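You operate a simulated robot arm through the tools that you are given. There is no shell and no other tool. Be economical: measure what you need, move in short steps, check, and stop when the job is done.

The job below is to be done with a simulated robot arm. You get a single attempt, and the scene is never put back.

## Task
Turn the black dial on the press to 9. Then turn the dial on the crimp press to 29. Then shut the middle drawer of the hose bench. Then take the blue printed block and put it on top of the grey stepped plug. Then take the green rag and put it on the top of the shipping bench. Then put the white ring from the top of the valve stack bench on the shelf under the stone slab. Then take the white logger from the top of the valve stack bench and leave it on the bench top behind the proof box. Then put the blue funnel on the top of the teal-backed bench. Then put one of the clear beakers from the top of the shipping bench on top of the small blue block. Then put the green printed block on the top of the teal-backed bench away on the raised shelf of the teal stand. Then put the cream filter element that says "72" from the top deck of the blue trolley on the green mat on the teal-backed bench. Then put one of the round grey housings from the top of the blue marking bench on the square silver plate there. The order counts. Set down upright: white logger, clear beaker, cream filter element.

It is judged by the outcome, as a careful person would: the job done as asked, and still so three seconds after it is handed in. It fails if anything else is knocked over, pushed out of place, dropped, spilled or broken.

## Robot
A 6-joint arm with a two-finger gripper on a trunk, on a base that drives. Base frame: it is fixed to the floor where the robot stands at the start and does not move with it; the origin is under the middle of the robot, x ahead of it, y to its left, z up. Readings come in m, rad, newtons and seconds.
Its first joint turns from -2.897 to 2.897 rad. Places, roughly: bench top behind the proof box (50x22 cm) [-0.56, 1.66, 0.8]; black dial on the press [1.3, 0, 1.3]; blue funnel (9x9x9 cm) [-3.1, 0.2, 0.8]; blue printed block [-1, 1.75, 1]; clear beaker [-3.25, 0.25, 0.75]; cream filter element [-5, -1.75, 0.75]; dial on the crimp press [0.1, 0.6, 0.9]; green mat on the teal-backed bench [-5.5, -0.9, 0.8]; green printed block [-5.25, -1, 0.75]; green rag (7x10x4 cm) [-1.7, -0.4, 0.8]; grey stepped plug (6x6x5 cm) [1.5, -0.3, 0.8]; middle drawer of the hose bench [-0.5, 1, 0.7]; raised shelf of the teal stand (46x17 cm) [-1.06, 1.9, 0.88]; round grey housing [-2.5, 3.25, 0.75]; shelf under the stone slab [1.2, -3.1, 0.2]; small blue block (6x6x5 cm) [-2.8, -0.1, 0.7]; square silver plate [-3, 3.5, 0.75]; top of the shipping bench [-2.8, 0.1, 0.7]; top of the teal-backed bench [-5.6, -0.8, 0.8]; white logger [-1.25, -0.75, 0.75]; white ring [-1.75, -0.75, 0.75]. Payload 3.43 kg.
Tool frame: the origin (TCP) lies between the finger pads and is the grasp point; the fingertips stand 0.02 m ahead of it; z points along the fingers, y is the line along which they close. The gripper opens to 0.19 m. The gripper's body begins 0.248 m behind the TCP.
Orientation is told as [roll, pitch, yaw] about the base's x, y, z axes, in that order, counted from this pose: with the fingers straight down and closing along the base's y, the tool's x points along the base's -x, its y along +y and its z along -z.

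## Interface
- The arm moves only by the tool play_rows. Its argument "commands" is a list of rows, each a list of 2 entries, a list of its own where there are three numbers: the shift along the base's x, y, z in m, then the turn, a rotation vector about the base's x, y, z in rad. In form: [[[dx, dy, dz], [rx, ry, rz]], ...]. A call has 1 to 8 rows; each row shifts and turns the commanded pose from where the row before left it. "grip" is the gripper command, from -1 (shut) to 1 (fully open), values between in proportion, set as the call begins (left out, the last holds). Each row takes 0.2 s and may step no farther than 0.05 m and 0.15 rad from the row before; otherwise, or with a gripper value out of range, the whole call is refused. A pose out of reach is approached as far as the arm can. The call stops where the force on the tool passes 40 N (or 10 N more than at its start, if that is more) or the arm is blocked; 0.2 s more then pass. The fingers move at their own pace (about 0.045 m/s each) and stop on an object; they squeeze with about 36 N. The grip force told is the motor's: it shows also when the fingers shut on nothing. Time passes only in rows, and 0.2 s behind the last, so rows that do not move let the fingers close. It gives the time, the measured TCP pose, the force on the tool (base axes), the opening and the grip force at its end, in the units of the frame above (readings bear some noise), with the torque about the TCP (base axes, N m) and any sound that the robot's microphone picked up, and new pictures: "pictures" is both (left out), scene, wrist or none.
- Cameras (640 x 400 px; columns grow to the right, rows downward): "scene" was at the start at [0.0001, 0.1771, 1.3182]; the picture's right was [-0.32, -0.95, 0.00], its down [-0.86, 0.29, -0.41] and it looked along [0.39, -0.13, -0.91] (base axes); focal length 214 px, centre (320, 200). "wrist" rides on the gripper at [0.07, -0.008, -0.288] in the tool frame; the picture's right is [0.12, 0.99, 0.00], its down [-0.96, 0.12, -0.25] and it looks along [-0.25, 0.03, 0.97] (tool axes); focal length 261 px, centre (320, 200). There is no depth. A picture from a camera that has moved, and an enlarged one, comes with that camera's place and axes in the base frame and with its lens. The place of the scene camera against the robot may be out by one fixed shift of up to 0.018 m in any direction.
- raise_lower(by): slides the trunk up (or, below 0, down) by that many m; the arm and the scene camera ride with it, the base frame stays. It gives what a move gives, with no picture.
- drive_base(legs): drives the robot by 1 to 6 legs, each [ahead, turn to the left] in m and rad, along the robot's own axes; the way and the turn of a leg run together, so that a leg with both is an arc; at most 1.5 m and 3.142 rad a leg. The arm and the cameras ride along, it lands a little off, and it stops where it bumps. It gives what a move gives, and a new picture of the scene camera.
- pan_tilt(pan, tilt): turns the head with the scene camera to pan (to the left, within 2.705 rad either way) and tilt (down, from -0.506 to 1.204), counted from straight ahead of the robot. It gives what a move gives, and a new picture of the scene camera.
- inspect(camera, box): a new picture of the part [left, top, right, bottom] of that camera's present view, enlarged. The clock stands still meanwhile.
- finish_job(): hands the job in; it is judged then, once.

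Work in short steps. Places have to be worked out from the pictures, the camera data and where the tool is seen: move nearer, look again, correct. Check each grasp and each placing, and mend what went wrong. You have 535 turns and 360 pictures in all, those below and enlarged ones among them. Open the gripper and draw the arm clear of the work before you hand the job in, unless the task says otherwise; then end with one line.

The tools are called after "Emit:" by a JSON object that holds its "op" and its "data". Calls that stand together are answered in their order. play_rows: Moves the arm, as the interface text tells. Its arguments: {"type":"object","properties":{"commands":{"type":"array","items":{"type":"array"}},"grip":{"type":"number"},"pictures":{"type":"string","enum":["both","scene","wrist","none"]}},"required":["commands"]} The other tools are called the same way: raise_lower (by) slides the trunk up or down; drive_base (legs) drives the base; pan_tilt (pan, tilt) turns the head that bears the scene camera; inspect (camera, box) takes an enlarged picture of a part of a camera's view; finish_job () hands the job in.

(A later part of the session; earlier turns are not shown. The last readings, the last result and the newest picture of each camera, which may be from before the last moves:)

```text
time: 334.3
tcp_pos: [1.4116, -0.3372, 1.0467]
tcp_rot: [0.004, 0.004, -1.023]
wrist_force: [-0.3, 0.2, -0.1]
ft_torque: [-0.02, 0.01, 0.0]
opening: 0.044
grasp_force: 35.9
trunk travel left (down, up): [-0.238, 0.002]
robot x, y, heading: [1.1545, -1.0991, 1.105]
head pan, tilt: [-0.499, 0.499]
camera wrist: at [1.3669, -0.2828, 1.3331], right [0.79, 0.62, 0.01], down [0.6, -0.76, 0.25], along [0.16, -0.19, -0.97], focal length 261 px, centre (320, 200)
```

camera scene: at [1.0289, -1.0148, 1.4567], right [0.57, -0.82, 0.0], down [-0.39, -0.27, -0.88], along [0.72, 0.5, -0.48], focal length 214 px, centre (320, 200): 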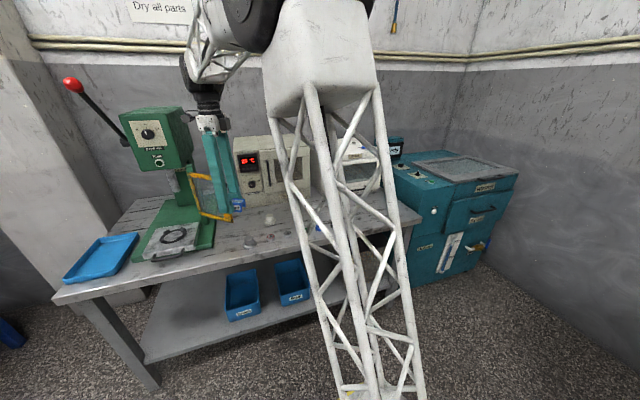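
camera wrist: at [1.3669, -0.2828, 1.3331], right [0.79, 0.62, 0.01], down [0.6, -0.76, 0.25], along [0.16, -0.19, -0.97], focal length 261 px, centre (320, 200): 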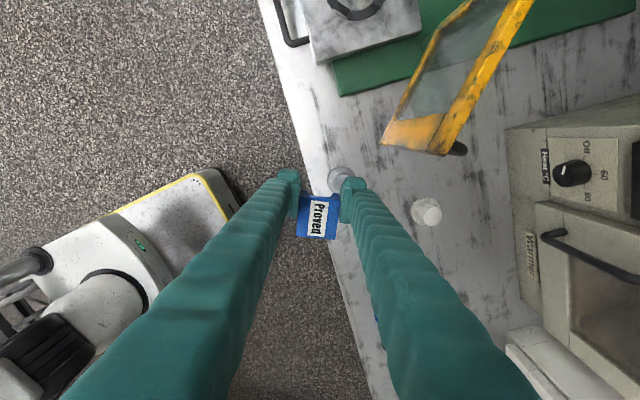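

I shift aside a bit so the plug shows clear above the block in the wrist view.

Emit:
{"op": "play_rows", "data": {"commands": [[[0.03, -0.035, 0], [0, 0, 0]], [[0.03, -0.035, 0], [0, 0, 0]]], "pictures": "none"}}

Emit:
{"op": "inspect", "data": {"camera": "wrist", "box": [270, 90, 370, 190]}}

```text
time: 334.9
tcp_pos: [1.4713, -0.4078, 1.045]
tcp_rot: [0.005, 0.003, -1.022]
wrist_force: [0.2, 0.5, 0.0]
ft_torque: [-0.12, -0.09, -0.01]
opening: 0.0444
grasp_force: 35.8
trunk travel left (down, up): [-0.238, 0.002]
robot x, y, heading: [1.1563, -1.1019, 1.106]
head pan, tilt: [-0.499, 0.499]
```

```text
4.00 times, centred on (320, 140) of wrist
camera zoom: at [1.4256, -0.3544, 1.3323], right [0.78, 0.62, 0.0], down [0.6, -0.76, 0.25], along [0.16, -0.19, -0.97], focal length 1043 px, centre (320, 440)
```

zoom: 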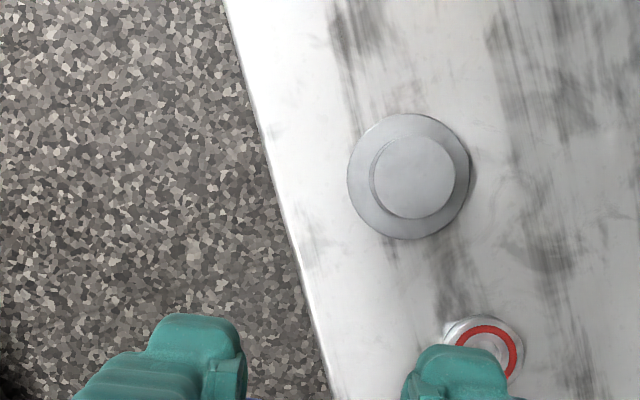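

I combine the measurements: target TCP (1.449, -0.308). I move there and descend to just above.

Emit:
{"op": "play_rows", "data": {"commands": [[[-0.008, 0.033, 0], [0, 0, 0]], [[-0.007, 0.033, 0], [0, 0, 0]], [[-0.007, 0.034, 0], [0, 0, 0]], [[0, 0, -0.045], [0, 0, 0]], [[0, 0, -0.045], [0, 0, 0]], [[0, 0, -0.035], [0, 0, 0]]], "pictures": "none"}}

Emit:
{"op": "inspect", "data": {"camera": "wrist", "box": [270, 150, 370, 250]}}

Emit:
{"op": "inspect", "data": {"camera": "scene", "box": [200, 180, 300, 280]}}

```text
time: 336.3
tcp_pos: [1.4492, -0.3066, 0.9216]
tcp_rot: [0.005, 0.005, -1.023]
wrist_force: [-0.3, -0.1, -0.2]
ft_torque: [0.08, 0.0, 0.0]
opening: 0.0441
grasp_force: 36.3
trunk travel left (down, up): [-0.238, 0.002]
robot x, y, heading: [1.1564, -1.0996, 1.105]
head pan, tilt: [-0.499, 0.499]
```

```text
4.00 times, centred on (320, 200) of wrist
camera zoom: at [1.4043, -0.253, 1.2092], right [0.79, 0.62, 0.01], down [0.6, -0.76, 0.25], along [0.16, -0.19, -0.97], focal length 1043 px, centre (320, 200)
```

zoom: 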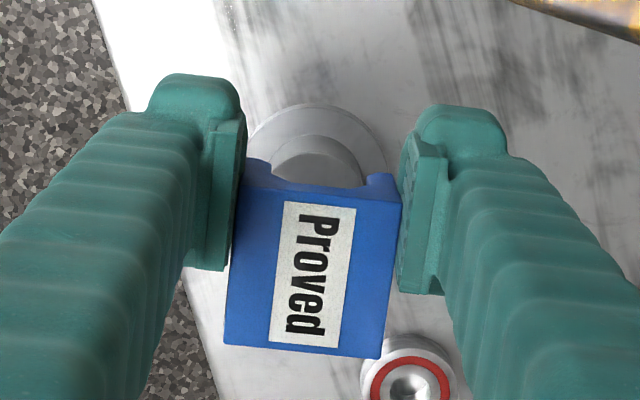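

```text
4.00 times, centred on (250, 230) of scene
camera zoom: at [1.0289, -1.0149, 1.4567], right [0.57, -0.82, 0.0], down [-0.39, -0.27, -0.88], along [0.72, 0.5, -0.48], focal length 858 px, centre (600, 80)
```

zoom: 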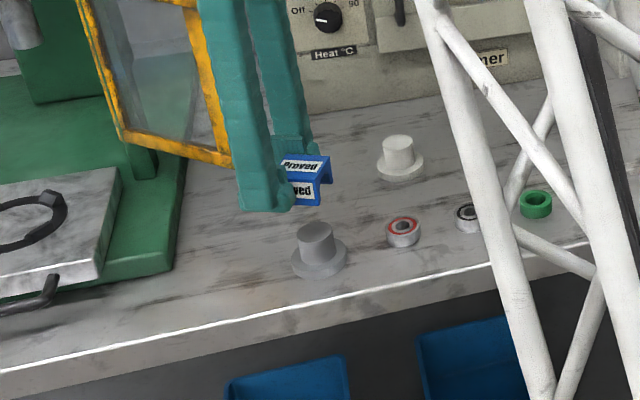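

Taking perspective into account, both views agree on alignment within about 3 mm. I descend to contact in small steps.

Emit:
{"op": "play_rows", "data": {"commands": [[[0, 0, -0.02], [0, 0, 0]], [[0, 0, -0.012], [0, 0, 0]]], "pictures": "none"}}

Emit:
{"op": "play_rows", "data": {"commands": [[[0, 0, -0.005], [0, 0, 0]], [[0, 0, -0.004], [0, 0, 0]]], "pictures": "none"}}

Emit:
{"op": "inspect", "data": {"camera": "scene", "box": [220, 190, 300, 260]}}

```text
time: 336.9
tcp_pos: [1.4511, -0.3062, 0.8899]
tcp_rot: [0.004, 0.002, -1.023]
wrist_force: [0.4, 0.2, 0.0]
ft_torque: [0.08, 0.01, -0.04]
opening: 0.0443
grasp_force: 36.1
trunk travel left (down, up): [-0.238, 0.002]
robot x, y, heading: [1.156, -1.099, 1.106]
head pan, tilt: [-0.499, 0.499]
```

```text
time: 337.5
tcp_pos: [1.4492, -0.306, 0.8807]
tcp_rot: [0.005, 0.004, -1.023]
wrist_force: [-0.3, -0.5, 0.8]
ft_torque: [0.02, 0.03, 0.0]
opening: 0.0441
grasp_force: 35.9
trunk travel left (down, up): [-0.238, 0.002]
robot x, y, heading: [1.1545, -1.1018, 1.102]
head pan, tilt: [-0.499, 0.499]
```

```text
5.71 times, centred on (260, 225) of scene
camera zoom: at [1.0289, -1.0148, 1.4567], right [0.57, -0.82, 0.0], down [-0.39, -0.27, -0.88], along [0.72, 0.5, -0.48], focal length 1226 px, centre (663, 57)
```

zoom: 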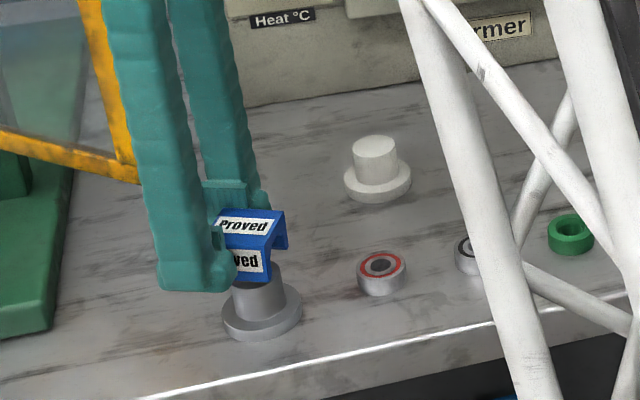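

Emit:
{"op": "play_rows", "data": {"commands": [[[0, 0, -0.003], [0, 0, 0]], [[0, 0, -0.003], [0, 0, 0]]], "pictures": "none"}}

Emit:
{"op": "play_rows", "data": {"commands": [[[0, 0, -0.003], [0, 0, 0]], [[0, 0, -0.002], [0, 0, 0]]], "pictures": "none"}}

```text
time: 338.1
tcp_pos: [1.4511, -0.3069, 0.8742]
tcp_rot: [0.003, 0.003, -1.023]
wrist_force: [0.3, 0.1, -0.6]
ft_torque: [0.02, 0.0, 0.03]
opening: 0.0445
grasp_force: 36.3
trunk travel left (down, up): [-0.238, 0.002]
robot x, y, heading: [1.1513, -1.1012, 1.109]
head pan, tilt: [-0.499, 0.499]
```

```text
time: 338.7
tcp_pos: [1.4504, -0.3066, 0.8696]
tcp_rot: [0.005, 0.003, -1.023]
wrist_force: [0.0, -0.7, 2.7]
ft_torque: [-0.05, -0.09, -0.03]
opening: 0.044
grasp_force: 36.1
trunk travel left (down, up): [-0.238, 0.002]
robot x, y, heading: [1.1541, -1.0994, 1.098]
head pan, tilt: [-0.499, 0.499]
```

First light contact (2.7 N). One more millimetre, then I open slightly.

Emit:
{"op": "play_rows", "data": {"commands": [[[0, 0, -0.001], [0, 0, 0]], [[0, 0, 0], [0, 0, 0]]], "pictures": "none"}}

Emit:
{"op": "play_rows", "data": {"commands": [[[0, 0, 0], [0, 0, 0]], [[0, 0, 0], [0, 0, 0]], [[0, 0, 0], [0, 0, 0]]], "grip": -0.25, "pictures": "none"}}

Emit:
{"op": "inspect", "data": {"camera": "scene", "box": [220, 190, 300, 260]}}

Emit:
{"op": "inspect", "data": {"camera": "wrist", "box": [270, 150, 370, 250]}}

```text
time: 339.3
tcp_pos: [1.4501, -0.306, 0.8697]
tcp_rot: [0.006, 0.003, -1.022]
wrist_force: [-1.5, 1.4, 13.1]
ft_torque: [-0.15, -0.35, -0.01]
opening: 0.0441
grasp_force: 35.4
trunk travel left (down, up): [-0.238, 0.002]
robot x, y, heading: [1.1545, -1.0987, 1.11]
head pan, tilt: [-0.499, 0.499]
```

```text
time: 340.1
tcp_pos: [1.4509, -0.3066, 0.8671]
tcp_rot: [0.005, 0.004, -1.023]
wrist_force: [0.4, 0.2, 0.2]
ft_torque: [0.0, 0.0, -0.01]
opening: 0.0713
grasp_force: 0.1
trunk travel left (down, up): [-0.238, 0.002]
robot x, y, heading: [1.1543, -1.0997, 1.104]
head pan, tilt: [-0.499, 0.499]
```

```text
5.71 times, centred on (260, 225) of scene
camera zoom: at [1.029, -1.0147, 1.4567], right [0.57, -0.82, 0.0], down [-0.39, -0.27, -0.88], along [0.72, 0.5, -0.48], focal length 1226 px, centre (663, 57)
```

zoom: 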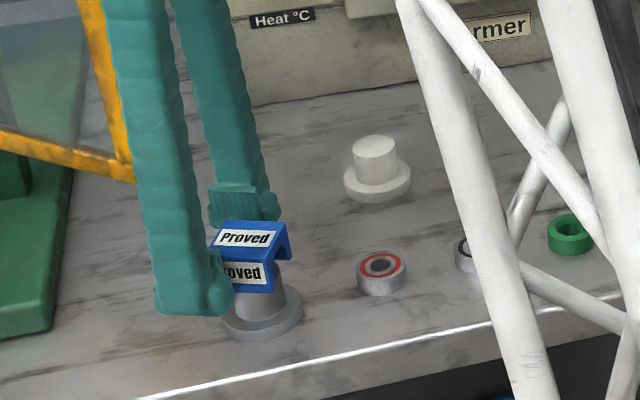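

```text
4.00 times, centred on (320, 200) of wrist
camera zoom: at [1.4052, -0.2528, 1.1551], right [0.79, 0.62, 0.0], down [0.6, -0.76, 0.25], along [0.16, -0.19, -0.97], focal length 1043 px, centre (320, 200)
```

zoom: 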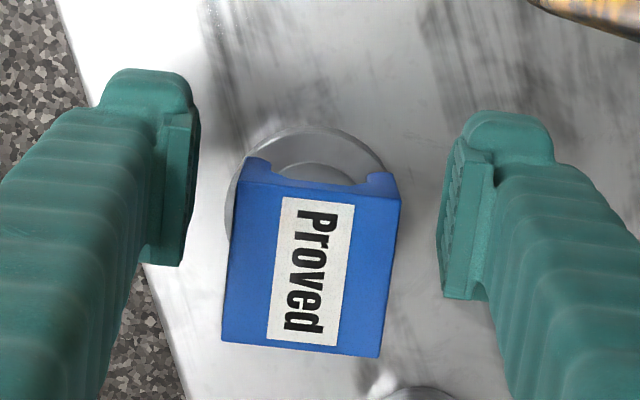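

The block stands on the plug. I withdraw straight up and check it again.

Emit:
{"op": "play_rows", "data": {"commands": [[[0, 0, 0.02], [0, 0, 0]], [[0, 0, 0.04], [0, 0, 0]], [[0, 0, 0.05], [0, 0, 0]], [[0, 0, 0.05], [0, 0, 0]], [[0, 0, 0.05], [0, 0, 0]]], "pictures": "none"}}

Emit:
{"op": "inspect", "data": {"camera": "scene", "box": [220, 190, 300, 260]}}

```text
time: 341.3
tcp_pos: [1.4461, -0.3061, 1.0778]
tcp_rot: [0.004, 0.001, -1.024]
wrist_force: [0.0, 0.1, 0.4]
ft_torque: [-0.07, 0.01, -0.02]
opening: 0.0713
grasp_force: 0.0
trunk travel left (down, up): [-0.238, 0.002]
robot x, y, heading: [1.1576, -1.0994, 1.106]
head pan, tilt: [-0.499, 0.499]
```

```text
5.71 times, centred on (260, 225) of scene
camera zoom: at [1.029, -1.0145, 1.4566], right [0.57, -0.82, 0.0], down [-0.39, -0.27, -0.88], along [0.72, 0.5, -0.48], focal length 1226 px, centre (663, 57)
```

zoom: 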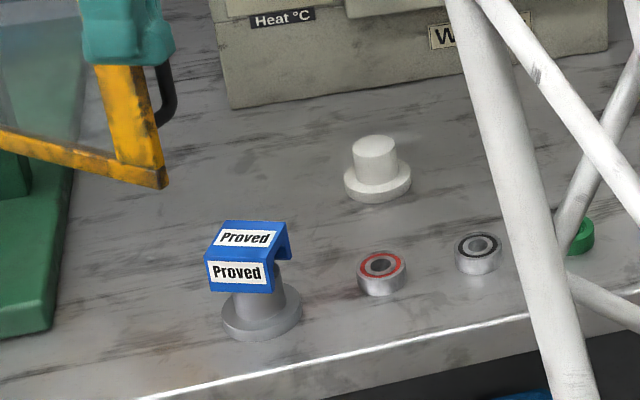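

The block stays put. Next is the green rag: I drive to the aisle near the valve stack bench and look.

Emit:
{"op": "drive_base", "data": {"legs": [[-0.4, 0], [0, 1.385], [1.37, 0], [1.37, 0]]}}

Emit:
{"op": "pan_tilt", "data": {"pan": 0.9, "tilt": 0.5}}

```text
time: 360.4
tcp_pos: [-1.8608, 0.7825, 1.0769]
tcp_rot: [0.004, 0.004, 0.298]
wrist_force: [-0.2, 0.3, 0.4]
ft_torque: [0.02, 0.02, -0.02]
opening: 0.0712
grasp_force: 0.1
trunk travel left (down, up): [-0.238, 0.002]
robot x, y, heading: [-1.1636, 0.3059, 2.424]
head pan, tilt: [-0.499, 0.499]
camera scene: at [-1.2783, 0.1972, 1.4567], right [0.94, 0.35, 0.0], down [0.17, -0.45, -0.88], along [-0.31, 0.82, -0.48], focal length 214 px, centre (320, 200)
```

scene: 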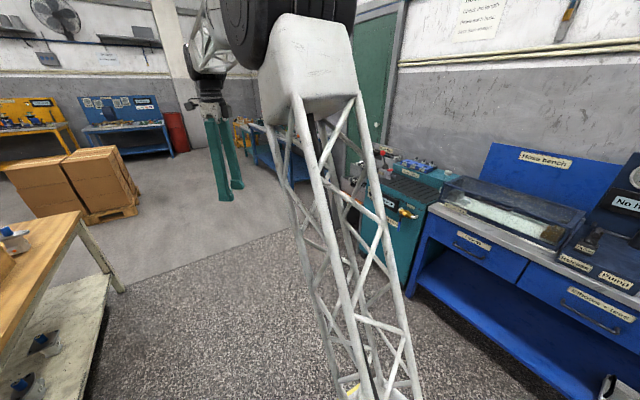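

```text
time: 362.0
tcp_pos: [-1.8612, 0.7829, 1.0762]
tcp_rot: [0.006, 0.005, 0.299]
wrist_force: [-0.4, 0.4, 0.1]
ft_torque: [0.01, 0.01, -0.01]
opening: 0.0714
grasp_force: 0.1
trunk travel left (down, up): [-0.238, 0.002]
robot x, y, heading: [-1.1666, 0.3078, 2.427]
head pan, tilt: [0.901, 0.499]
camera scene: at [-1.3361, 0.0953, 1.4567], right [-0.18, 0.98, 0.0], down [0.47, 0.09, -0.88], along [-0.86, -0.16, -0.48], focal length 214 px, centre (320, 200)
```

scene: 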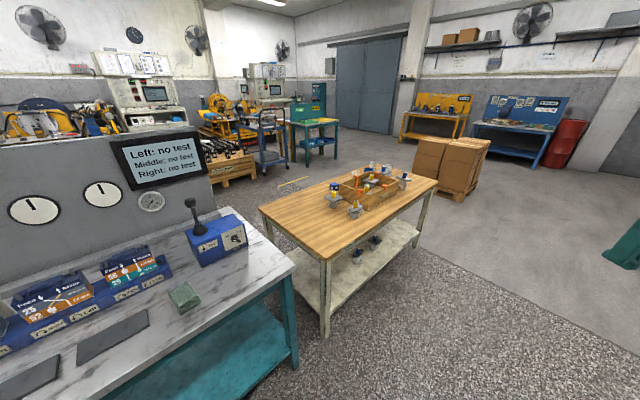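

The rag is at about (-1.74, -0.46) on the valve bench, and the shipping bench's near end is free at about (-2.40, -0.13). I move to (-1.65, 0.35), where both are in reach, and turn toward the rag.

Emit:
{"op": "drive_base", "data": {"legs": [[0, 0.63], [0.486, 0], [0, 1.3]]}}

Emit:
{"op": "play_rows", "data": {"commands": [[[0, 0, 0], [0, 0, 0]]], "pictures": "wrist"}}

```text
time: 369.7
tcp_pos: [-1.9224, -0.4551, 1.0774]
tcp_rot: [0.008, -0.005, 2.141]
wrist_force: [-0.2, 0.4, 0.8]
ft_torque: [0.0, 0.01, -0.03]
opening: 0.0715
grasp_force: 0.5
trunk travel left (down, up): [-0.238, 0.002]
robot x, y, heading: [-1.6457, 0.3394, -2.012]
head pan, tilt: [0.901, 0.499]
stopped in leg 3: the force on the tool passed its limit at 51 N (the readings are from after the stop); the commanded pose is now the measured one
camera scene: at [-1.3981, 0.2281, 1.4566], right [-0.9, -0.45, 0.0], down [-0.21, 0.43, -0.88], along [0.39, -0.79, -0.48], focal length 214 px, centre (320, 200)
```

scene: 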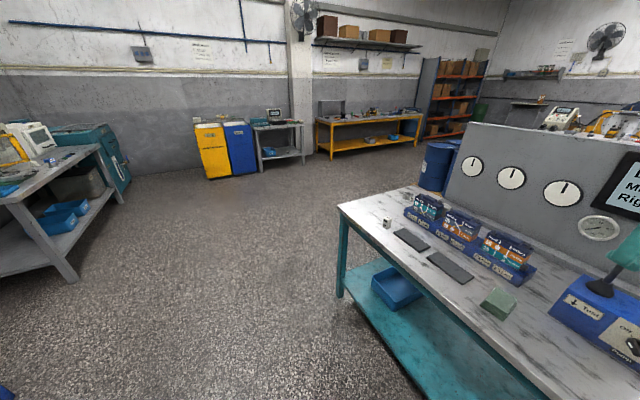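

```text
time: 370.1
tcp_pos: [-1.9237, -0.4557, 1.0763]
tcp_rot: [0.008, -0.005, 2.14]
wrist_force: [-0.6, 0.1, 0.7]
ft_torque: [-0.03, 0.02, -0.03]
opening: 0.0716
grasp_force: 0.3
trunk travel left (down, up): [-0.238, 0.002]
robot x, y, heading: [-1.6492, 0.3436, -2.013]
head pan, tilt: [0.901, 0.499]
camera wrist: at [-1.8757, -0.5101, 1.3639], right [-0.77, -0.64, 0.01], down [-0.62, 0.75, 0.25], along [-0.17, 0.19, -0.97], focal length 261 px, centre (320, 200)
```

wrist: 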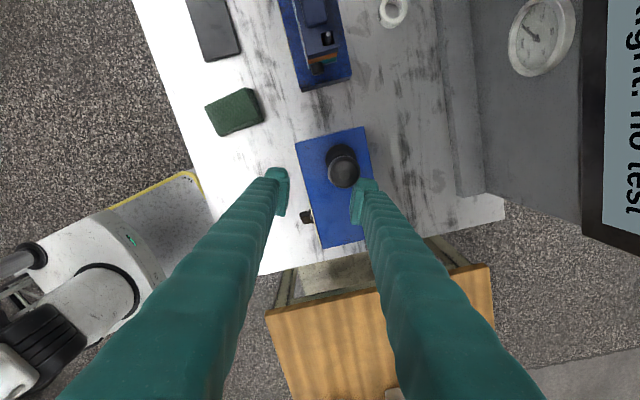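

The fingertips touched the joystick's top. It looks unmoved, still in line with the rack. I lift away and check.

Emit:
{"op": "play_rows", "data": {"commands": [[[0, 0, 0.03], [0, 0, 0]], [[0, 0, 0.03], [0, 0, 0]], [[0.03, 0.02, 0.02], [0, 0, 0]], [[0.04, 0.02, 0], [0, 0, 0]], [[0.04, 0.02, 0], [0, 0, 0]]], "pictures": "wrist"}}

```text
time: 371.3
tcp_pos: [-1.813, -0.3975, 1.1582]
tcp_rot: [0.007, -0.003, 2.142]
wrist_force: [-0.4, -0.4, -0.3]
ft_torque: [0.11, -0.12, 0.0]
opening: 0.0712
grasp_force: 0.1
trunk travel left (down, up): [-0.238, 0.002]
robot x, y, heading: [-1.6451, 0.3448, -2.01]
head pan, tilt: [0.901, 0.499]
camera wrist: at [-1.7673, -0.4527, 1.4439], right [-0.77, -0.64, 0.01], down [-0.62, 0.75, 0.25], along [-0.17, 0.19, -0.97], focal length 261 px, centre (320, 200)
```

wrist: 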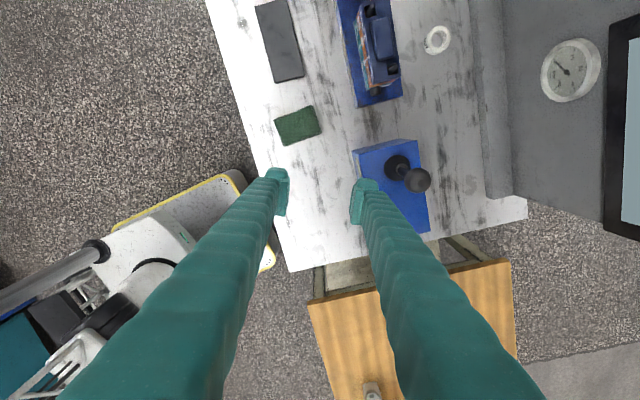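

The box is still aligned with the rack. The rag is at about (-1.721, -0.435), its long side along the bench depth. I align the tool, open wide and descend halfway.

Emit:
{"op": "play_rows", "data": {"commands": [[[0.03, -0.012, 0], [0, 0, 0.13]], [[0.03, -0.012, 0], [0, 0, 0.13]], [[0.032, -0.013, 0], [0, 0, 0.13]], [[0, 0, -0.045], [0, 0, 0]], [[0, 0, -0.045], [0, 0, 0]], [[0, 0, -0.045], [0, 0, 0]], [[0, 0, -0.045], [0, 0, 0]]], "grip": 0.6, "pictures": "wrist"}}

```text
time: 372.9
tcp_pos: [-1.7177, -0.4325, 0.9796]
tcp_rot: [0.009, -0.005, 2.533]
wrist_force: [-0.2, 0.0, 0.3]
ft_torque: [-0.06, -0.02, 0.01]
opening: 0.152
grasp_force: 0.1
trunk travel left (down, up): [-0.238, 0.002]
robot x, y, heading: [-1.6482, 0.3435, -2.008]
head pan, tilt: [0.901, 0.499]
camera wrist: at [-1.6551, -0.4636, 1.2655], right [-0.47, -0.88, 0.01], down [-0.85, 0.46, 0.25], along [-0.23, 0.11, -0.97], focal length 261 px, centre (320, 200)
```

wrist: 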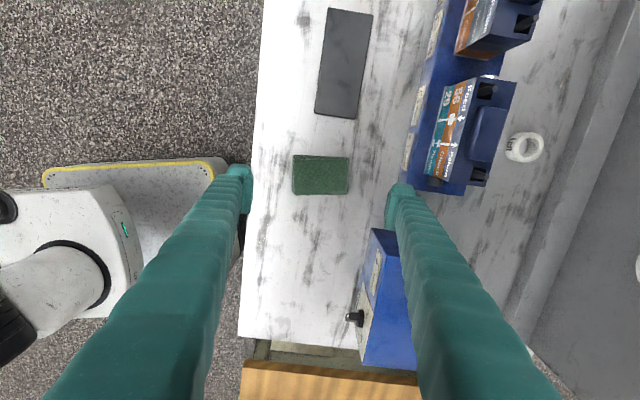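

Emit:
{"op": "play_rows", "data": {"commands": [[[0, 0, -0.045], [0, 0, 0]], [[0, 0, -0.045], [0, 0, 0]], [[0, 0, -0.045], [0, 0, 0]], [[0, 0, -0.03], [0, 0, 0]]], "pictures": "wrist"}}

```text
time: 373.9
tcp_pos: [-1.7213, -0.4311, 0.8136]
tcp_rot: [0.01, -0.001, 2.533]
wrist_force: [-2.3, -1.9, 21.0]
ft_torque: [1.51, -1.03, -0.16]
opening: 0.153
grasp_force: 1.1
trunk travel left (down, up): [-0.238, 0.002]
robot x, y, heading: [-1.6466, 0.3499, -2.01]
head pan, tilt: [0.901, 0.499]
camera wrist: at [-1.6573, -0.4627, 1.0997], right [-0.47, -0.88, 0.01], down [-0.85, 0.46, 0.25], along [-0.23, 0.11, -0.97], focal length 261 px, centre (320, 200)
```

wrist: 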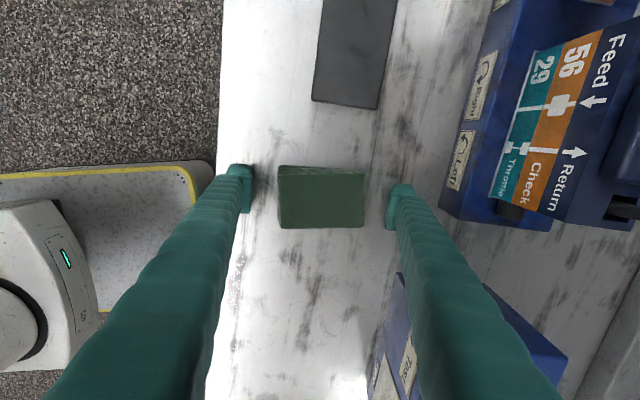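

The fingertips just touch the bench, so its top is at z about 0.792. I raise 5 mm and grip the rag.

Emit:
{"op": "play_rows", "data": {"commands": [[[0, 0, 0.006], [0, 0, 0]], [[0, 0, 0], [0, 0, 0]], [[0, 0, 0], [0, 0, 0]], [[0, 0, 0], [0, 0, 0]], [[0, 0, 0], [0, 0, 0]], [[0, 0, 0], [0, 0, 0]]], "grip": -1, "pictures": "none"}}

Emit:
{"op": "play_rows", "data": {"commands": [[[0, 0, 0.03], [0, 0, 0]], [[0, 0, 0.05], [0, 0, 0]], [[0, 0, 0.05], [0, 0, 0]], [[0, 0, 0.05], [0, 0, 0]], [[0, 0, 0.05], [0, 0, 0]]], "pictures": "wrist"}}

```text
time: 375.3
tcp_pos: [-1.7201, -0.4322, 0.8185]
tcp_rot: [0.009, -0.004, 2.531]
wrist_force: [5.9, 4.4, 9.1]
ft_torque: [0.55, -0.48, -0.1]
opening: 0.1027
grasp_force: 35.9
trunk travel left (down, up): [-0.238, 0.002]
robot x, y, heading: [-1.6456, 0.3401, -2.007]
head pan, tilt: [0.901, 0.499]
```

```text
time: 376.5
tcp_pos: [-1.7205, -0.4316, 1.0498]
tcp_rot: [0.007, -0.005, 2.533]
wrist_force: [-0.8, -0.4, -1.2]
ft_torque: [0.08, 0.0, 0.02]
opening: 0.102
grasp_force: 35.6
trunk travel left (down, up): [-0.238, 0.002]
robot x, y, heading: [-1.6463, 0.3426, -2.01]
head pan, tilt: [0.901, 0.499]
camera wrist: at [-1.6567, -0.4637, 1.3352], right [-0.47, -0.88, 0.01], down [-0.85, 0.46, 0.25], along [-0.23, 0.11, -0.97], focal length 261 px, centre (320, 200)
```

wrist: 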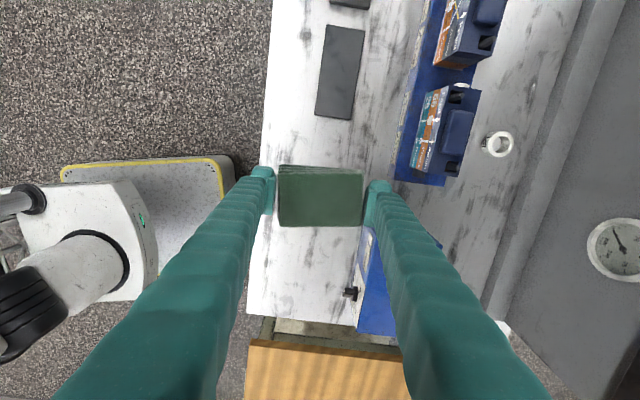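

The rag is held. I carry it in an arc, higher than the joystick, toward the free near end of the shipping bench.

Emit:
{"op": "play_rows", "data": {"commands": [[[-0.0, 0.005, 0.045], [0, 0, 0]], [[-0.0466, 0.0061, 0.01], [0, 0, 0]], [[-0.0462, 0.0088, 0.01], [0, 0, 0]], [[-0.0454, 0.012, 0.01], [0, 0, 0]], [[-0.0446, 0.0148, 0.01], [0, 0, 0]], [[-0.0437, 0.0174, 0.0], [0, 0, 0]], [[-0.0423, 0.0204, 0.0], [0, 0, 0]], [[-0.041, 0.0229, 0.0], [0, 0, 0]]], "pictures": "none"}}

Emit:
{"op": "play_rows", "data": {"commands": [[[-0.041, 0.022, 0.0], [0, 0, 0]], [[-0.041, 0.022, 0.0], [0, 0, 0]], [[-0.041, 0.022, 0.0], [0, 0, 0]], [[-0.041, 0.022, 0.0], [0, 0, 0]], [[-0.041, 0.022, 0.0], [0, 0, 0]], [[-0.041, 0.022, 0.0], [0, 0, 0]], [[-0.041, 0.022, 0.0], [0, 0, 0]]], "pictures": "wrist"}}

```text
time: 378.3
tcp_pos: [-2.031, -0.3263, 1.1335]
tcp_rot: [0.008, -0.002, 2.532]
wrist_force: [0.4, 0.3, -0.2]
ft_torque: [0.07, 0.14, 0.01]
opening: 0.1013
grasp_force: 36.0
trunk travel left (down, up): [-0.238, 0.002]
robot x, y, heading: [-1.6476, 0.3417, -2.01]
head pan, tilt: [0.901, 0.499]
```

```text
time: 379.9
tcp_pos: [-2.3174, -0.1714, 1.1333]
tcp_rot: [0.008, -0.003, 2.531]
wrist_force: [0.4, -0.8, 0.3]
ft_torque: [0.09, 0.16, -0.01]
opening: 0.1006
grasp_force: 36.0
trunk travel left (down, up): [-0.238, 0.002]
robot x, y, heading: [-1.6505, 0.3424, -2.008]
head pan, tilt: [0.901, 0.499]
camera wrist: at [-2.2537, -0.2033, 1.4191], right [-0.47, -0.88, 0.01], down [-0.85, 0.46, 0.25], along [-0.23, 0.11, -0.97], focal length 261 px, centre (320, 200)
```

wrist: 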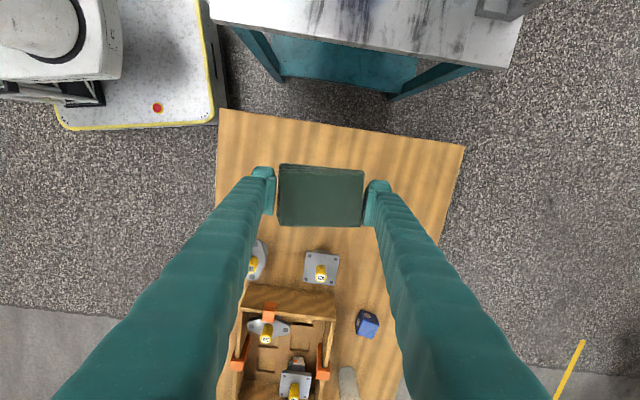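

I'm above the free area near the bench's near edge. I descend here and set the rag down.

Emit:
{"op": "play_rows", "data": {"commands": [[[0, 0, -0.048], [0, 0, 0]], [[0, 0, -0.048], [0, 0, 0]], [[0, 0, -0.048], [0, 0, 0]], [[0, 0, -0.048], [0, 0, 0]], [[0, 0, -0.048], [0, 0, 0]], [[0, 0, -0.04], [0, 0, 0]]], "pictures": "wrist"}}

```text
time: 381.3
tcp_pos: [-2.3169, -0.1716, 0.8549]
tcp_rot: [0.01, -0.005, 2.533]
wrist_force: [0.0, -0.4, 0.0]
ft_torque: [-0.09, 0.05, 0.03]
opening: 0.1003
grasp_force: 36.4
trunk travel left (down, up): [-0.238, 0.002]
robot x, y, heading: [-1.6453, 0.3427, -2.006]
head pan, tilt: [0.901, 0.499]
camera wrist: at [-2.2536, -0.2042, 1.1409], right [-0.47, -0.88, 0.01], down [-0.85, 0.46, 0.25], along [-0.23, 0.11, -0.97], focal length 261 px, centre (320, 200)
```

wrist: 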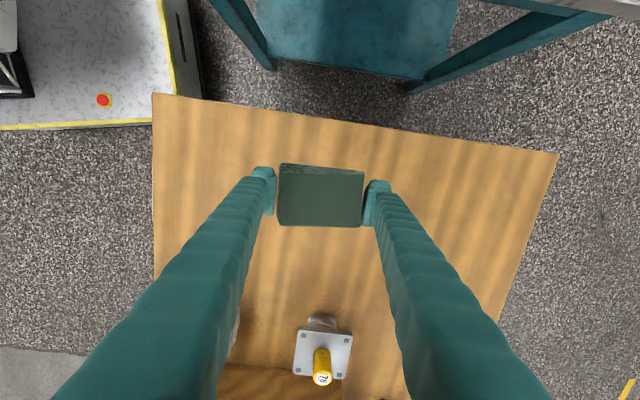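

Emit:
{"op": "play_rows", "data": {"commands": [[[0, 0, -0.045], [0, 0, 0]], [[0, 0, -0.02], [0, 0, 0]], [[0, 0, -0.01], [0, 0, 0]]], "pictures": "none"}}

Emit:
{"op": "play_rows", "data": {"commands": [[[0, 0, -0.005], [0, 0, 0]], [[0, 0, -0.005], [0, 0, 0]]], "pictures": "none"}}

```text
time: 382.1
tcp_pos: [-2.3175, -0.1725, 0.7787]
tcp_rot: [0.006, -0.003, 2.533]
wrist_force: [-0.7, 0.1, -0.5]
ft_torque: [-0.05, 0.0, -0.03]
opening: 0.0997
grasp_force: 35.2
trunk travel left (down, up): [-0.238, 0.002]
robot x, y, heading: [-1.6479, 0.3416, -2.006]
head pan, tilt: [0.901, 0.499]
```

```text
time: 382.7
tcp_pos: [-2.3176, -0.1725, 0.7693]
tcp_rot: [0.01, -0.003, 2.531]
wrist_force: [-0.4, 0.4, -0.3]
ft_torque: [0.0, 0.0, 0.02]
opening: 0.0999
grasp_force: 36.0
trunk travel left (down, up): [-0.238, 0.002]
robot x, y, heading: [-1.649, 0.3414, -2.008]
head pan, tilt: [0.901, 0.499]
```

Emit:
{"op": "play_rows", "data": {"commands": [[[0, 0, -0.005], [0, 0, 0]], [[0, 0, -0.004], [0, 0, 0]]], "pictures": "none"}}

Emit:
{"op": "play_rows", "data": {"commands": [[[0, 0, -0.004], [0, 0, 0]], [[0, 0, -0.004], [0, 0, 0]]], "pictures": "none"}}

```text
time: 383.3
tcp_pos: [-2.3181, -0.1712, 0.7594]
tcp_rot: [0.01, -0.003, 2.533]
wrist_force: [-1.0, -0.3, 0.2]
ft_torque: [0.01, 0.0, 0.04]
opening: 0.0995
grasp_force: 36.0
trunk travel left (down, up): [-0.238, 0.002]
robot x, y, heading: [-1.6475, 0.3451, -2.015]
head pan, tilt: [0.901, 0.499]
```

```text
time: 383.9
tcp_pos: [-2.3173, -0.1733, 0.7504]
tcp_rot: [0.009, -0.004, 2.532]
wrist_force: [-0.5, 0.3, -0.1]
ft_torque: [0.0, 0.04, 0.0]
opening: 0.0992
grasp_force: 36.0
trunk travel left (down, up): [-0.238, 0.002]
robot x, y, heading: [-1.6504, 0.3407, -2.008]
head pan, tilt: [0.901, 0.499]
```

Emit:
{"op": "play_rows", "data": {"commands": [[[0, 0, -0.006], [0, 0, 0]], [[0, 0, -0.006], [0, 0, 0]]], "pictures": "none"}}

Emit:
{"op": "play_rows", "data": {"commands": [[[0, 0, -0.006], [0, 0, 0]], [[0, 0, -0.006], [0, 0, 0]]], "pictures": "none"}}

Emit:
{"op": "inspect", "data": {"camera": "wrist", "box": [180, 80, 460, 260]}}

```text
time: 384.5
tcp_pos: [-2.3162, -0.1721, 0.7388]
tcp_rot: [0.009, -0.003, 2.533]
wrist_force: [1.1, 1.2, 2.4]
ft_torque: [-0.08, 0.09, -0.01]
opening: 0.0991
grasp_force: 36.0
trunk travel left (down, up): [-0.238, 0.002]
robot x, y, heading: [-1.6434, 0.3399, -2.013]
head pan, tilt: [0.901, 0.499]
```

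```text
time: 384.9
tcp_pos: [-2.3164, -0.171, 0.7399]
tcp_rot: [0.013, -0.006, 2.533]
wrist_force: [7.9, 6.4, 25.9]
ft_torque: [0.23, -0.39, 0.21]
opening: 0.0992
grasp_force: 35.7
trunk travel left (down, up): [-0.238, 0.002]
robot x, y, heading: [-1.6497, 0.3404, -2.006]
head pan, tilt: [0.901, 0.499]
stopped in row 2: the force on the tool passed its limit at 50 N (the readings are from after the stop); the commanded pose is now the measured one
```

```text
2.22 times, centred on (320, 170) of wrist
camera zoom: at [-2.2521, -0.2032, 1.025], right [-0.47, -0.88, 0.01], down [-0.85, 0.46, 0.25], along [-0.23, 0.11, -0.97], focal length 579 px, centre (320, 267)
```

zoom: 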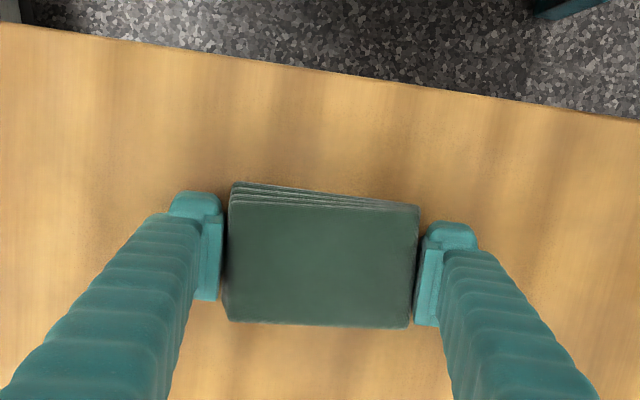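

On the bench (top at z about 0.713). I release and lift away.

Emit:
{"op": "play_rows", "data": {"commands": [[[0, 0, 0.003], [0, 0, 0]], [[0, 0, 0], [0, 0, 0]], [[0, 0, 0], [0, 0, 0]], [[0, 0, 0.03], [0, 0, 0]], [[0, 0, 0.05], [0, 0, 0]], [[0, 0, 0.05], [0, 0, 0]], [[0, 0, 0.05], [0, 0, 0]], [[0, 0, 0.05], [0, 0, 0]]], "grip": 0.5, "pictures": "none"}}

Emit:
{"op": "play_rows", "data": {"commands": [[[0, 0, 0.05], [0, 0, 0]], [[0, 0, 0.05], [0, 0, 0]], [[0, 0, 0.05], [0, 0, 0]]], "pictures": "both"}}

```text
time: 386.7
tcp_pos: [-2.3184, -0.1691, 0.9677]
tcp_rot: [0.01, -0.004, 2.533]
wrist_force: [-0.3, -0.4, -0.2]
ft_torque: [0.07, -0.11, 0.0]
opening: 0.1425
grasp_force: 0.1
trunk travel left (down, up): [-0.238, 0.002]
robot x, y, heading: [-1.6453, 0.3386, -2.007]
head pan, tilt: [0.901, 0.499]
```

```text
time: 387.5
tcp_pos: [-2.3164, -0.1721, 1.1184]
tcp_rot: [0.01, -0.004, 2.533]
wrist_force: [-0.1, -0.2, -0.5]
ft_torque: [0.02, -0.07, 0.03]
opening: 0.1425
grasp_force: 0.0
trunk travel left (down, up): [-0.238, 0.002]
robot x, y, heading: [-1.6483, 0.3383, -2.006]
head pan, tilt: [0.901, 0.499]
camera scene: at [-1.3984, 0.2281, 1.4567], right [-0.9, -0.45, 0.0], down [-0.21, 0.43, -0.88], along [0.39, -0.79, -0.48], focal length 214 px, centre (320, 200)
camera wrist: at [-2.2518, -0.2025, 1.4049], right [-0.47, -0.88, 0.01], down [-0.85, 0.46, 0.25], along [-0.23, 0.11, -0.97], focal length 261 px, centre (320, 200)
```

scene: 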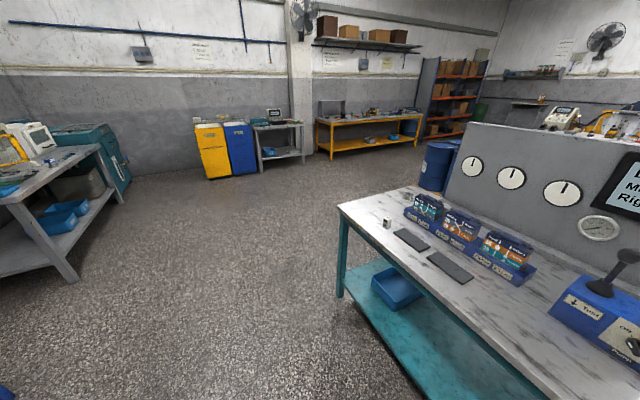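
wrist: 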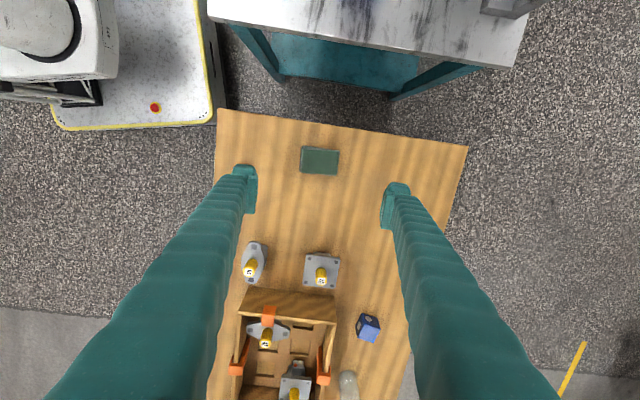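

The rag lies on the shipping bench. Next is the white ring behind the racks on the valve bench, at about (-1.85, -0.77). I close the gripper, raise, and drive to a spot in front of it.

Emit:
{"op": "play_rows", "data": {"commands": [[[0.03, 0.02, 0.02], [0, 0, 0.1]], [[0.03, 0.02, 0.02], [0, 0, 0.1]], [[0, 0, 0], [0, 0, 0.1]], [[0, 0, 0], [0, 0, 0.1]]], "grip": -0.4, "pictures": "none"}}

Emit:
{"op": "drive_base", "data": {"legs": [[0, 1.032], [0.48, 0], [0, -1.19]]}}

Emit:
{"op": "pan_tilt", "data": {"pan": 0.1, "tilt": 0.7}}

```text
time: 388.5
tcp_pos: [-2.2572, -0.1304, 1.1596]
tcp_rot: [0.011, -0.004, 2.933]
wrist_force: [-1.0, -0.3, 0.3]
ft_torque: [0.0, 0.05, 0.01]
opening: 0.0568
grasp_force: 0.1
trunk travel left (down, up): [-0.238, 0.002]
robot x, y, heading: [-1.6453, 0.3422, -2.008]
head pan, tilt: [0.901, 0.499]
```

```text
time: 397.3
tcp_pos: [-2.0535, -0.4214, 1.1592]
tcp_rot: [0.009, -0.004, 2.777]
wrist_force: [0.7, 0.5, 0.3]
ft_torque: [-0.02, 0.03, 0.01]
opening: 0.0571
grasp_force: 0.1
trunk travel left (down, up): [-0.238, 0.002]
robot x, y, heading: [-1.3631, -0.054, -2.167]
head pan, tilt: [0.901, 0.499]
camera scene: at [-1.1353, -0.2098, 1.4567], right [-0.95, -0.3, 0.0], down [-0.14, 0.46, -0.88], along [0.26, -0.84, -0.48], focal length 214 px, centre (320, 200)
```

scene: 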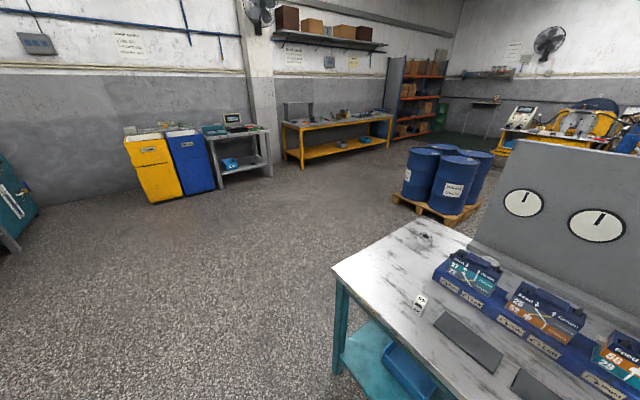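

```text
time: 398.4
tcp_pos: [-2.0537, -0.4205, 1.1594]
tcp_rot: [0.011, -0.002, 2.776]
wrist_force: [-0.4, 0.3, -0.2]
ft_torque: [0.01, 0.01, -0.01]
opening: 0.0568
grasp_force: 0.1
trunk travel left (down, up): [-0.238, 0.002]
robot x, y, heading: [-1.363, -0.0594, -2.164]
head pan, tilt: [0.099, 0.7]
camera scene: at [-1.203, -0.1977, 1.439], right [-0.88, 0.48, 0.0], down [0.31, 0.57, -0.77], along [-0.36, -0.67, -0.64], focal length 214 px, centre (320, 200)
```

scene: 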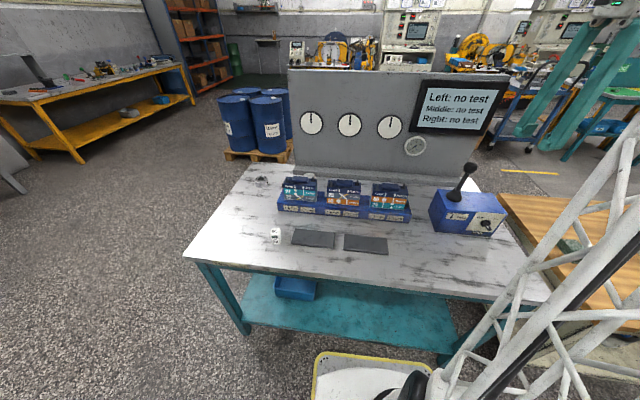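

Emit:
{"op": "inspect", "data": {"camera": "scene", "box": [240, 150, 480, 270]}}

```text
2.67 times, centred on (360, 210) of scene
camera zoom: at [-1.203, -0.1977, 1.439], right [-0.88, 0.48, 0.0], down [0.31, 0.57, -0.77], along [-0.36, -0.67, -0.64], focal length 572 px, centre (213, 173)
```

zoom: 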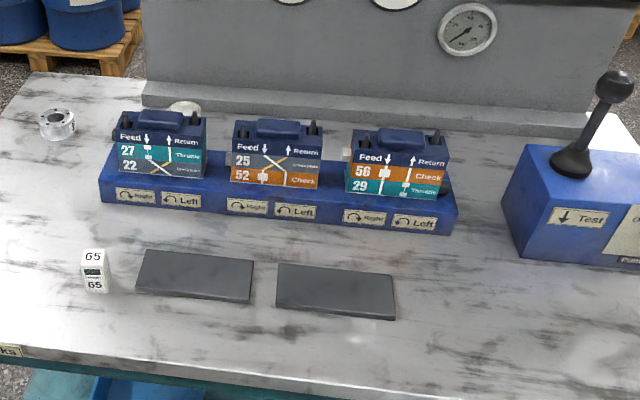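

The ring I want is behind the right-hand valve at about (-1.85, -0.77). I swing over it while turning the tool so the camera is on the robot side.

Emit:
{"op": "play_rows", "data": {"commands": [[[0.02, -0.034, 0], [0, 0, 0.134]], [[0.02, -0.034, 0], [0, 0, 0.134]], [[0.02, -0.034, 0], [0, 0, 0.134]], [[0.02, -0.034, 0], [0, 0, 0.134]], [[0.02, -0.034, 0], [0, 0, 0.134]], [[0.02, -0.034, 0], [0, 0, 0.134]], [[0.02, -0.034, 0], [0, 0, 0.134]], [[0.02, -0.034, 0], [0, 0, 0.134]]], "pictures": "none"}}

Emit:
{"op": "play_rows", "data": {"commands": [[[0.02, -0.034, 0], [0, 0, 0.134]], [[0.02, -0.034, 0], [0, 0, 0.134]]], "grip": 0.0, "pictures": "wrist"}}

```text
time: 400.2
tcp_pos: [-1.8947, -0.6927, 1.1596]
tcp_rot: [0.012, -0.005, -2.432]
wrist_force: [0.5, 0.2, 0.4]
ft_torque: [-0.1, -0.03, 0.02]
opening: 0.0569
grasp_force: 0.0
trunk travel left (down, up): [-0.238, 0.002]
robot x, y, heading: [-1.3629, -0.0594, -2.169]
head pan, tilt: [0.099, 0.7]
```

```text
time: 400.8
tcp_pos: [-1.8552, -0.7609, 1.1596]
tcp_rot: [0.01, -0.005, -2.167]
wrist_force: [0.0, 0.6, 1.2]
ft_torque: [-0.1, -0.07, 0.0]
opening: 0.0949
grasp_force: 0.0
trunk travel left (down, up): [-0.238, 0.002]
robot x, y, heading: [-1.3662, -0.0623, -2.165]
head pan, tilt: [0.099, 0.7]
camera wrist: at [-1.8256, -0.6942, 1.4457], right [0.89, -0.46, 0.01], down [-0.45, -0.86, 0.25], along [-0.11, -0.23, -0.97], focal length 261 px, centre (320, 200)
```

wrist: 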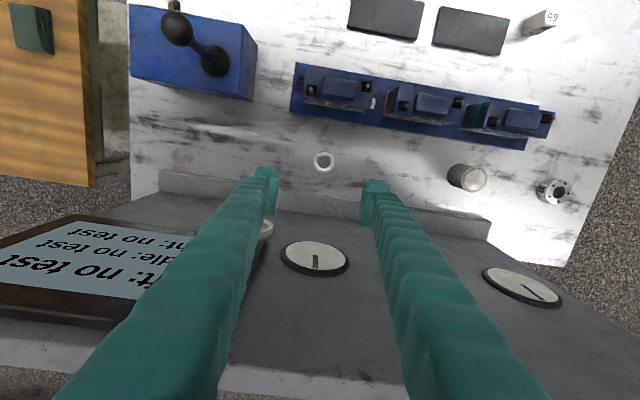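

Emit:
{"op": "inspect", "data": {"camera": "wrist", "box": [270, 110, 380, 220]}}

```text
3.64 times, centred on (325, 165) of wrist
camera zoom: at [-1.8256, -0.6942, 1.4457], right [0.89, -0.46, 0.01], down [-0.45, -0.86, 0.25], along [-0.11, -0.23, -0.97], focal length 948 px, centre (302, 327)
```

zoom: 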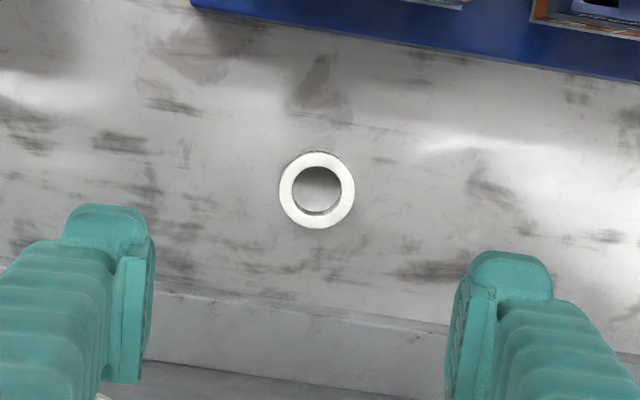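

The ring (5 cm) is at (-1.846, -0.765). I descend to z 0.90 and re-check centring.

Emit:
{"op": "play_rows", "data": {"commands": [[[0.009, -0.004, -0.04], [0, 0, 0]], [[0, 0, -0.045], [0, 0, 0]], [[0, 0, -0.045], [0, 0, 0]], [[0, 0, -0.045], [0, 0, 0]], [[0, 0, -0.045], [0, 0, 0]], [[0, 0, -0.04], [0, 0, 0]]], "pictures": "wrist"}}

```text
time: 402.2
tcp_pos: [-1.8468, -0.7643, 0.9014]
tcp_rot: [0.009, -0.007, -2.169]
wrist_force: [-0.7, -0.1, -0.4]
ft_torque: [-0.07, 0.04, 0.0]
opening: 0.0949
grasp_force: 0.1
trunk travel left (down, up): [-0.238, 0.002]
robot x, y, heading: [-1.3667, -0.0574, -2.168]
head pan, tilt: [0.099, 0.7]
camera wrist: at [-1.8161, -0.6982, 1.1876], right [0.89, -0.46, 0.01], down [-0.45, -0.86, 0.25], along [-0.11, -0.23, -0.97], focal length 261 px, centre (320, 200)
```

wrist: 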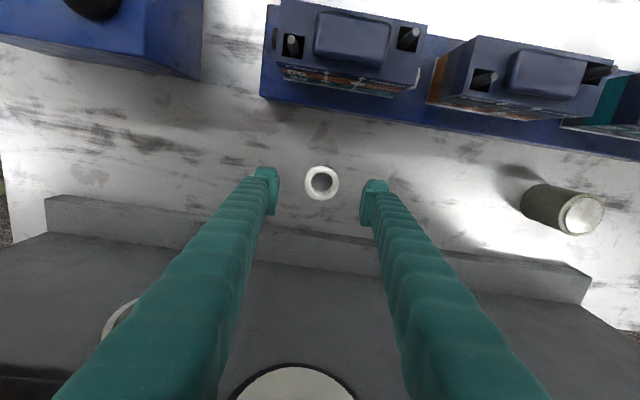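

Emit:
{"op": "play_rows", "data": {"commands": [[[0, 0, -0.045], [0, 0, 0]], [[0, 0, -0.04], [0, 0, 0]]], "pictures": "none"}}

Emit:
{"op": "play_rows", "data": {"commands": [[[0, 0, 0], [0, 0, 0]], [[0, 0, 0], [0, 0, 0]], [[0, 0, 0], [0, 0, 0]], [[0, 0, 0], [0, 0, 0]]], "grip": -1, "pictures": "wrist"}}

```text
time: 402.8
tcp_pos: [-1.8432, -0.7663, 0.8183]
tcp_rot: [0.012, -0.007, -2.168]
wrist_force: [5.5, 4.3, 28.6]
ft_torque: [1.1, 1.21, -0.36]
opening: 0.096
grasp_force: 0.9
trunk travel left (down, up): [-0.238, 0.002]
robot x, y, heading: [-1.365, -0.0595, -2.166]
head pan, tilt: [0.099, 0.7]
```

```text
time: 403.2
tcp_pos: [-1.8518, -0.7604, 0.819]
tcp_rot: [0.006, -0.01, -2.171]
wrist_force: [-17.5, 21.5, 31.5]
ft_torque: [1.61, 1.38, -0.07]
opening: 0.0764
grasp_force: 14.9
trunk travel left (down, up): [-0.238, 0.002]
robot x, y, heading: [-1.3652, -0.0587, -2.171]
head pan, tilt: [0.099, 0.7]
stopped in row 2: the force on the tool passed its limit at 42 N (the readings are from after the stop); the commanded pose is now the measured one
camera wrist: at [-1.8204, -0.6948, 1.1052], right [0.89, -0.46, 0.01], down [-0.45, -0.86, 0.26], along [-0.11, -0.23, -0.97], focal length 261 px, centre (320, 200)
```

wrist: 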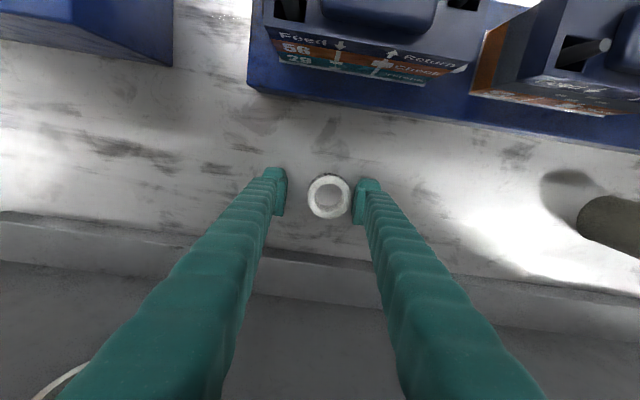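

Touching the bench. I raise 5 mm, recentre slightly, and close.

Emit:
{"op": "play_rows", "data": {"commands": [[[0.004, -0.004, 0.005], [0, 0, 0]], [[0, 0, 0], [0, 0, 0]], [[0, 0, 0], [0, 0, 0]], [[0, 0, 0], [0, 0, 0]], [[0, 0, 0], [0, 0, 0]]], "grip": -1, "pictures": "none"}}

Emit:
{"op": "play_rows", "data": {"commands": [[[0, 0, 0.03], [0, 0, 0]], [[0, 0, 0.05], [0, 0, 0]], [[0, 0, 0.05], [0, 0, 0]]], "pictures": "wrist"}}

```text
time: 404.4
tcp_pos: [-1.8445, -0.7676, 0.8219]
tcp_rot: [0.008, -0.004, -2.171]
wrist_force: [-0.4, 0.4, 0.0]
ft_torque: [0.01, 0.04, 0.0]
opening: 0.0471
grasp_force: 35.6
trunk travel left (down, up): [-0.238, 0.002]
robot x, y, heading: [-1.3648, -0.0567, -2.168]
head pan, tilt: [0.099, 0.7]
```

```text
time: 405.2
tcp_pos: [-1.8454, -0.7702, 0.9506]
tcp_rot: [0.008, -0.006, -2.17]
wrist_force: [0.2, -0.5, -0.5]
ft_torque: [0.07, -0.02, -0.02]
opening: 0.0472
grasp_force: 36.1
trunk travel left (down, up): [-0.238, 0.002]
robot x, y, heading: [-1.3624, -0.0573, -2.165]
head pan, tilt: [0.099, 0.7]
camera wrist: at [-1.8153, -0.7039, 1.2364], right [0.89, -0.46, 0.01], down [-0.45, -0.86, 0.25], along [-0.11, -0.23, -0.97], focal length 261 px, centre (320, 200)
```

wrist: 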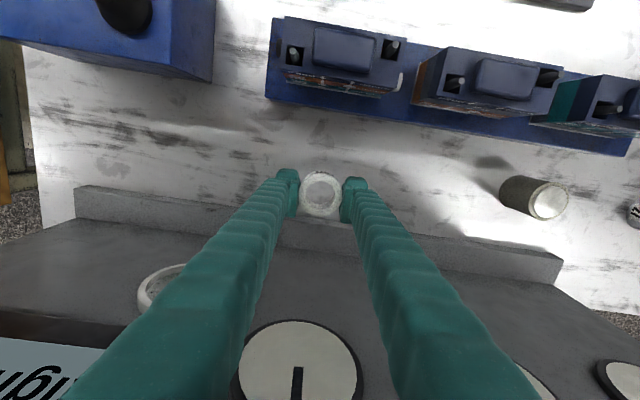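

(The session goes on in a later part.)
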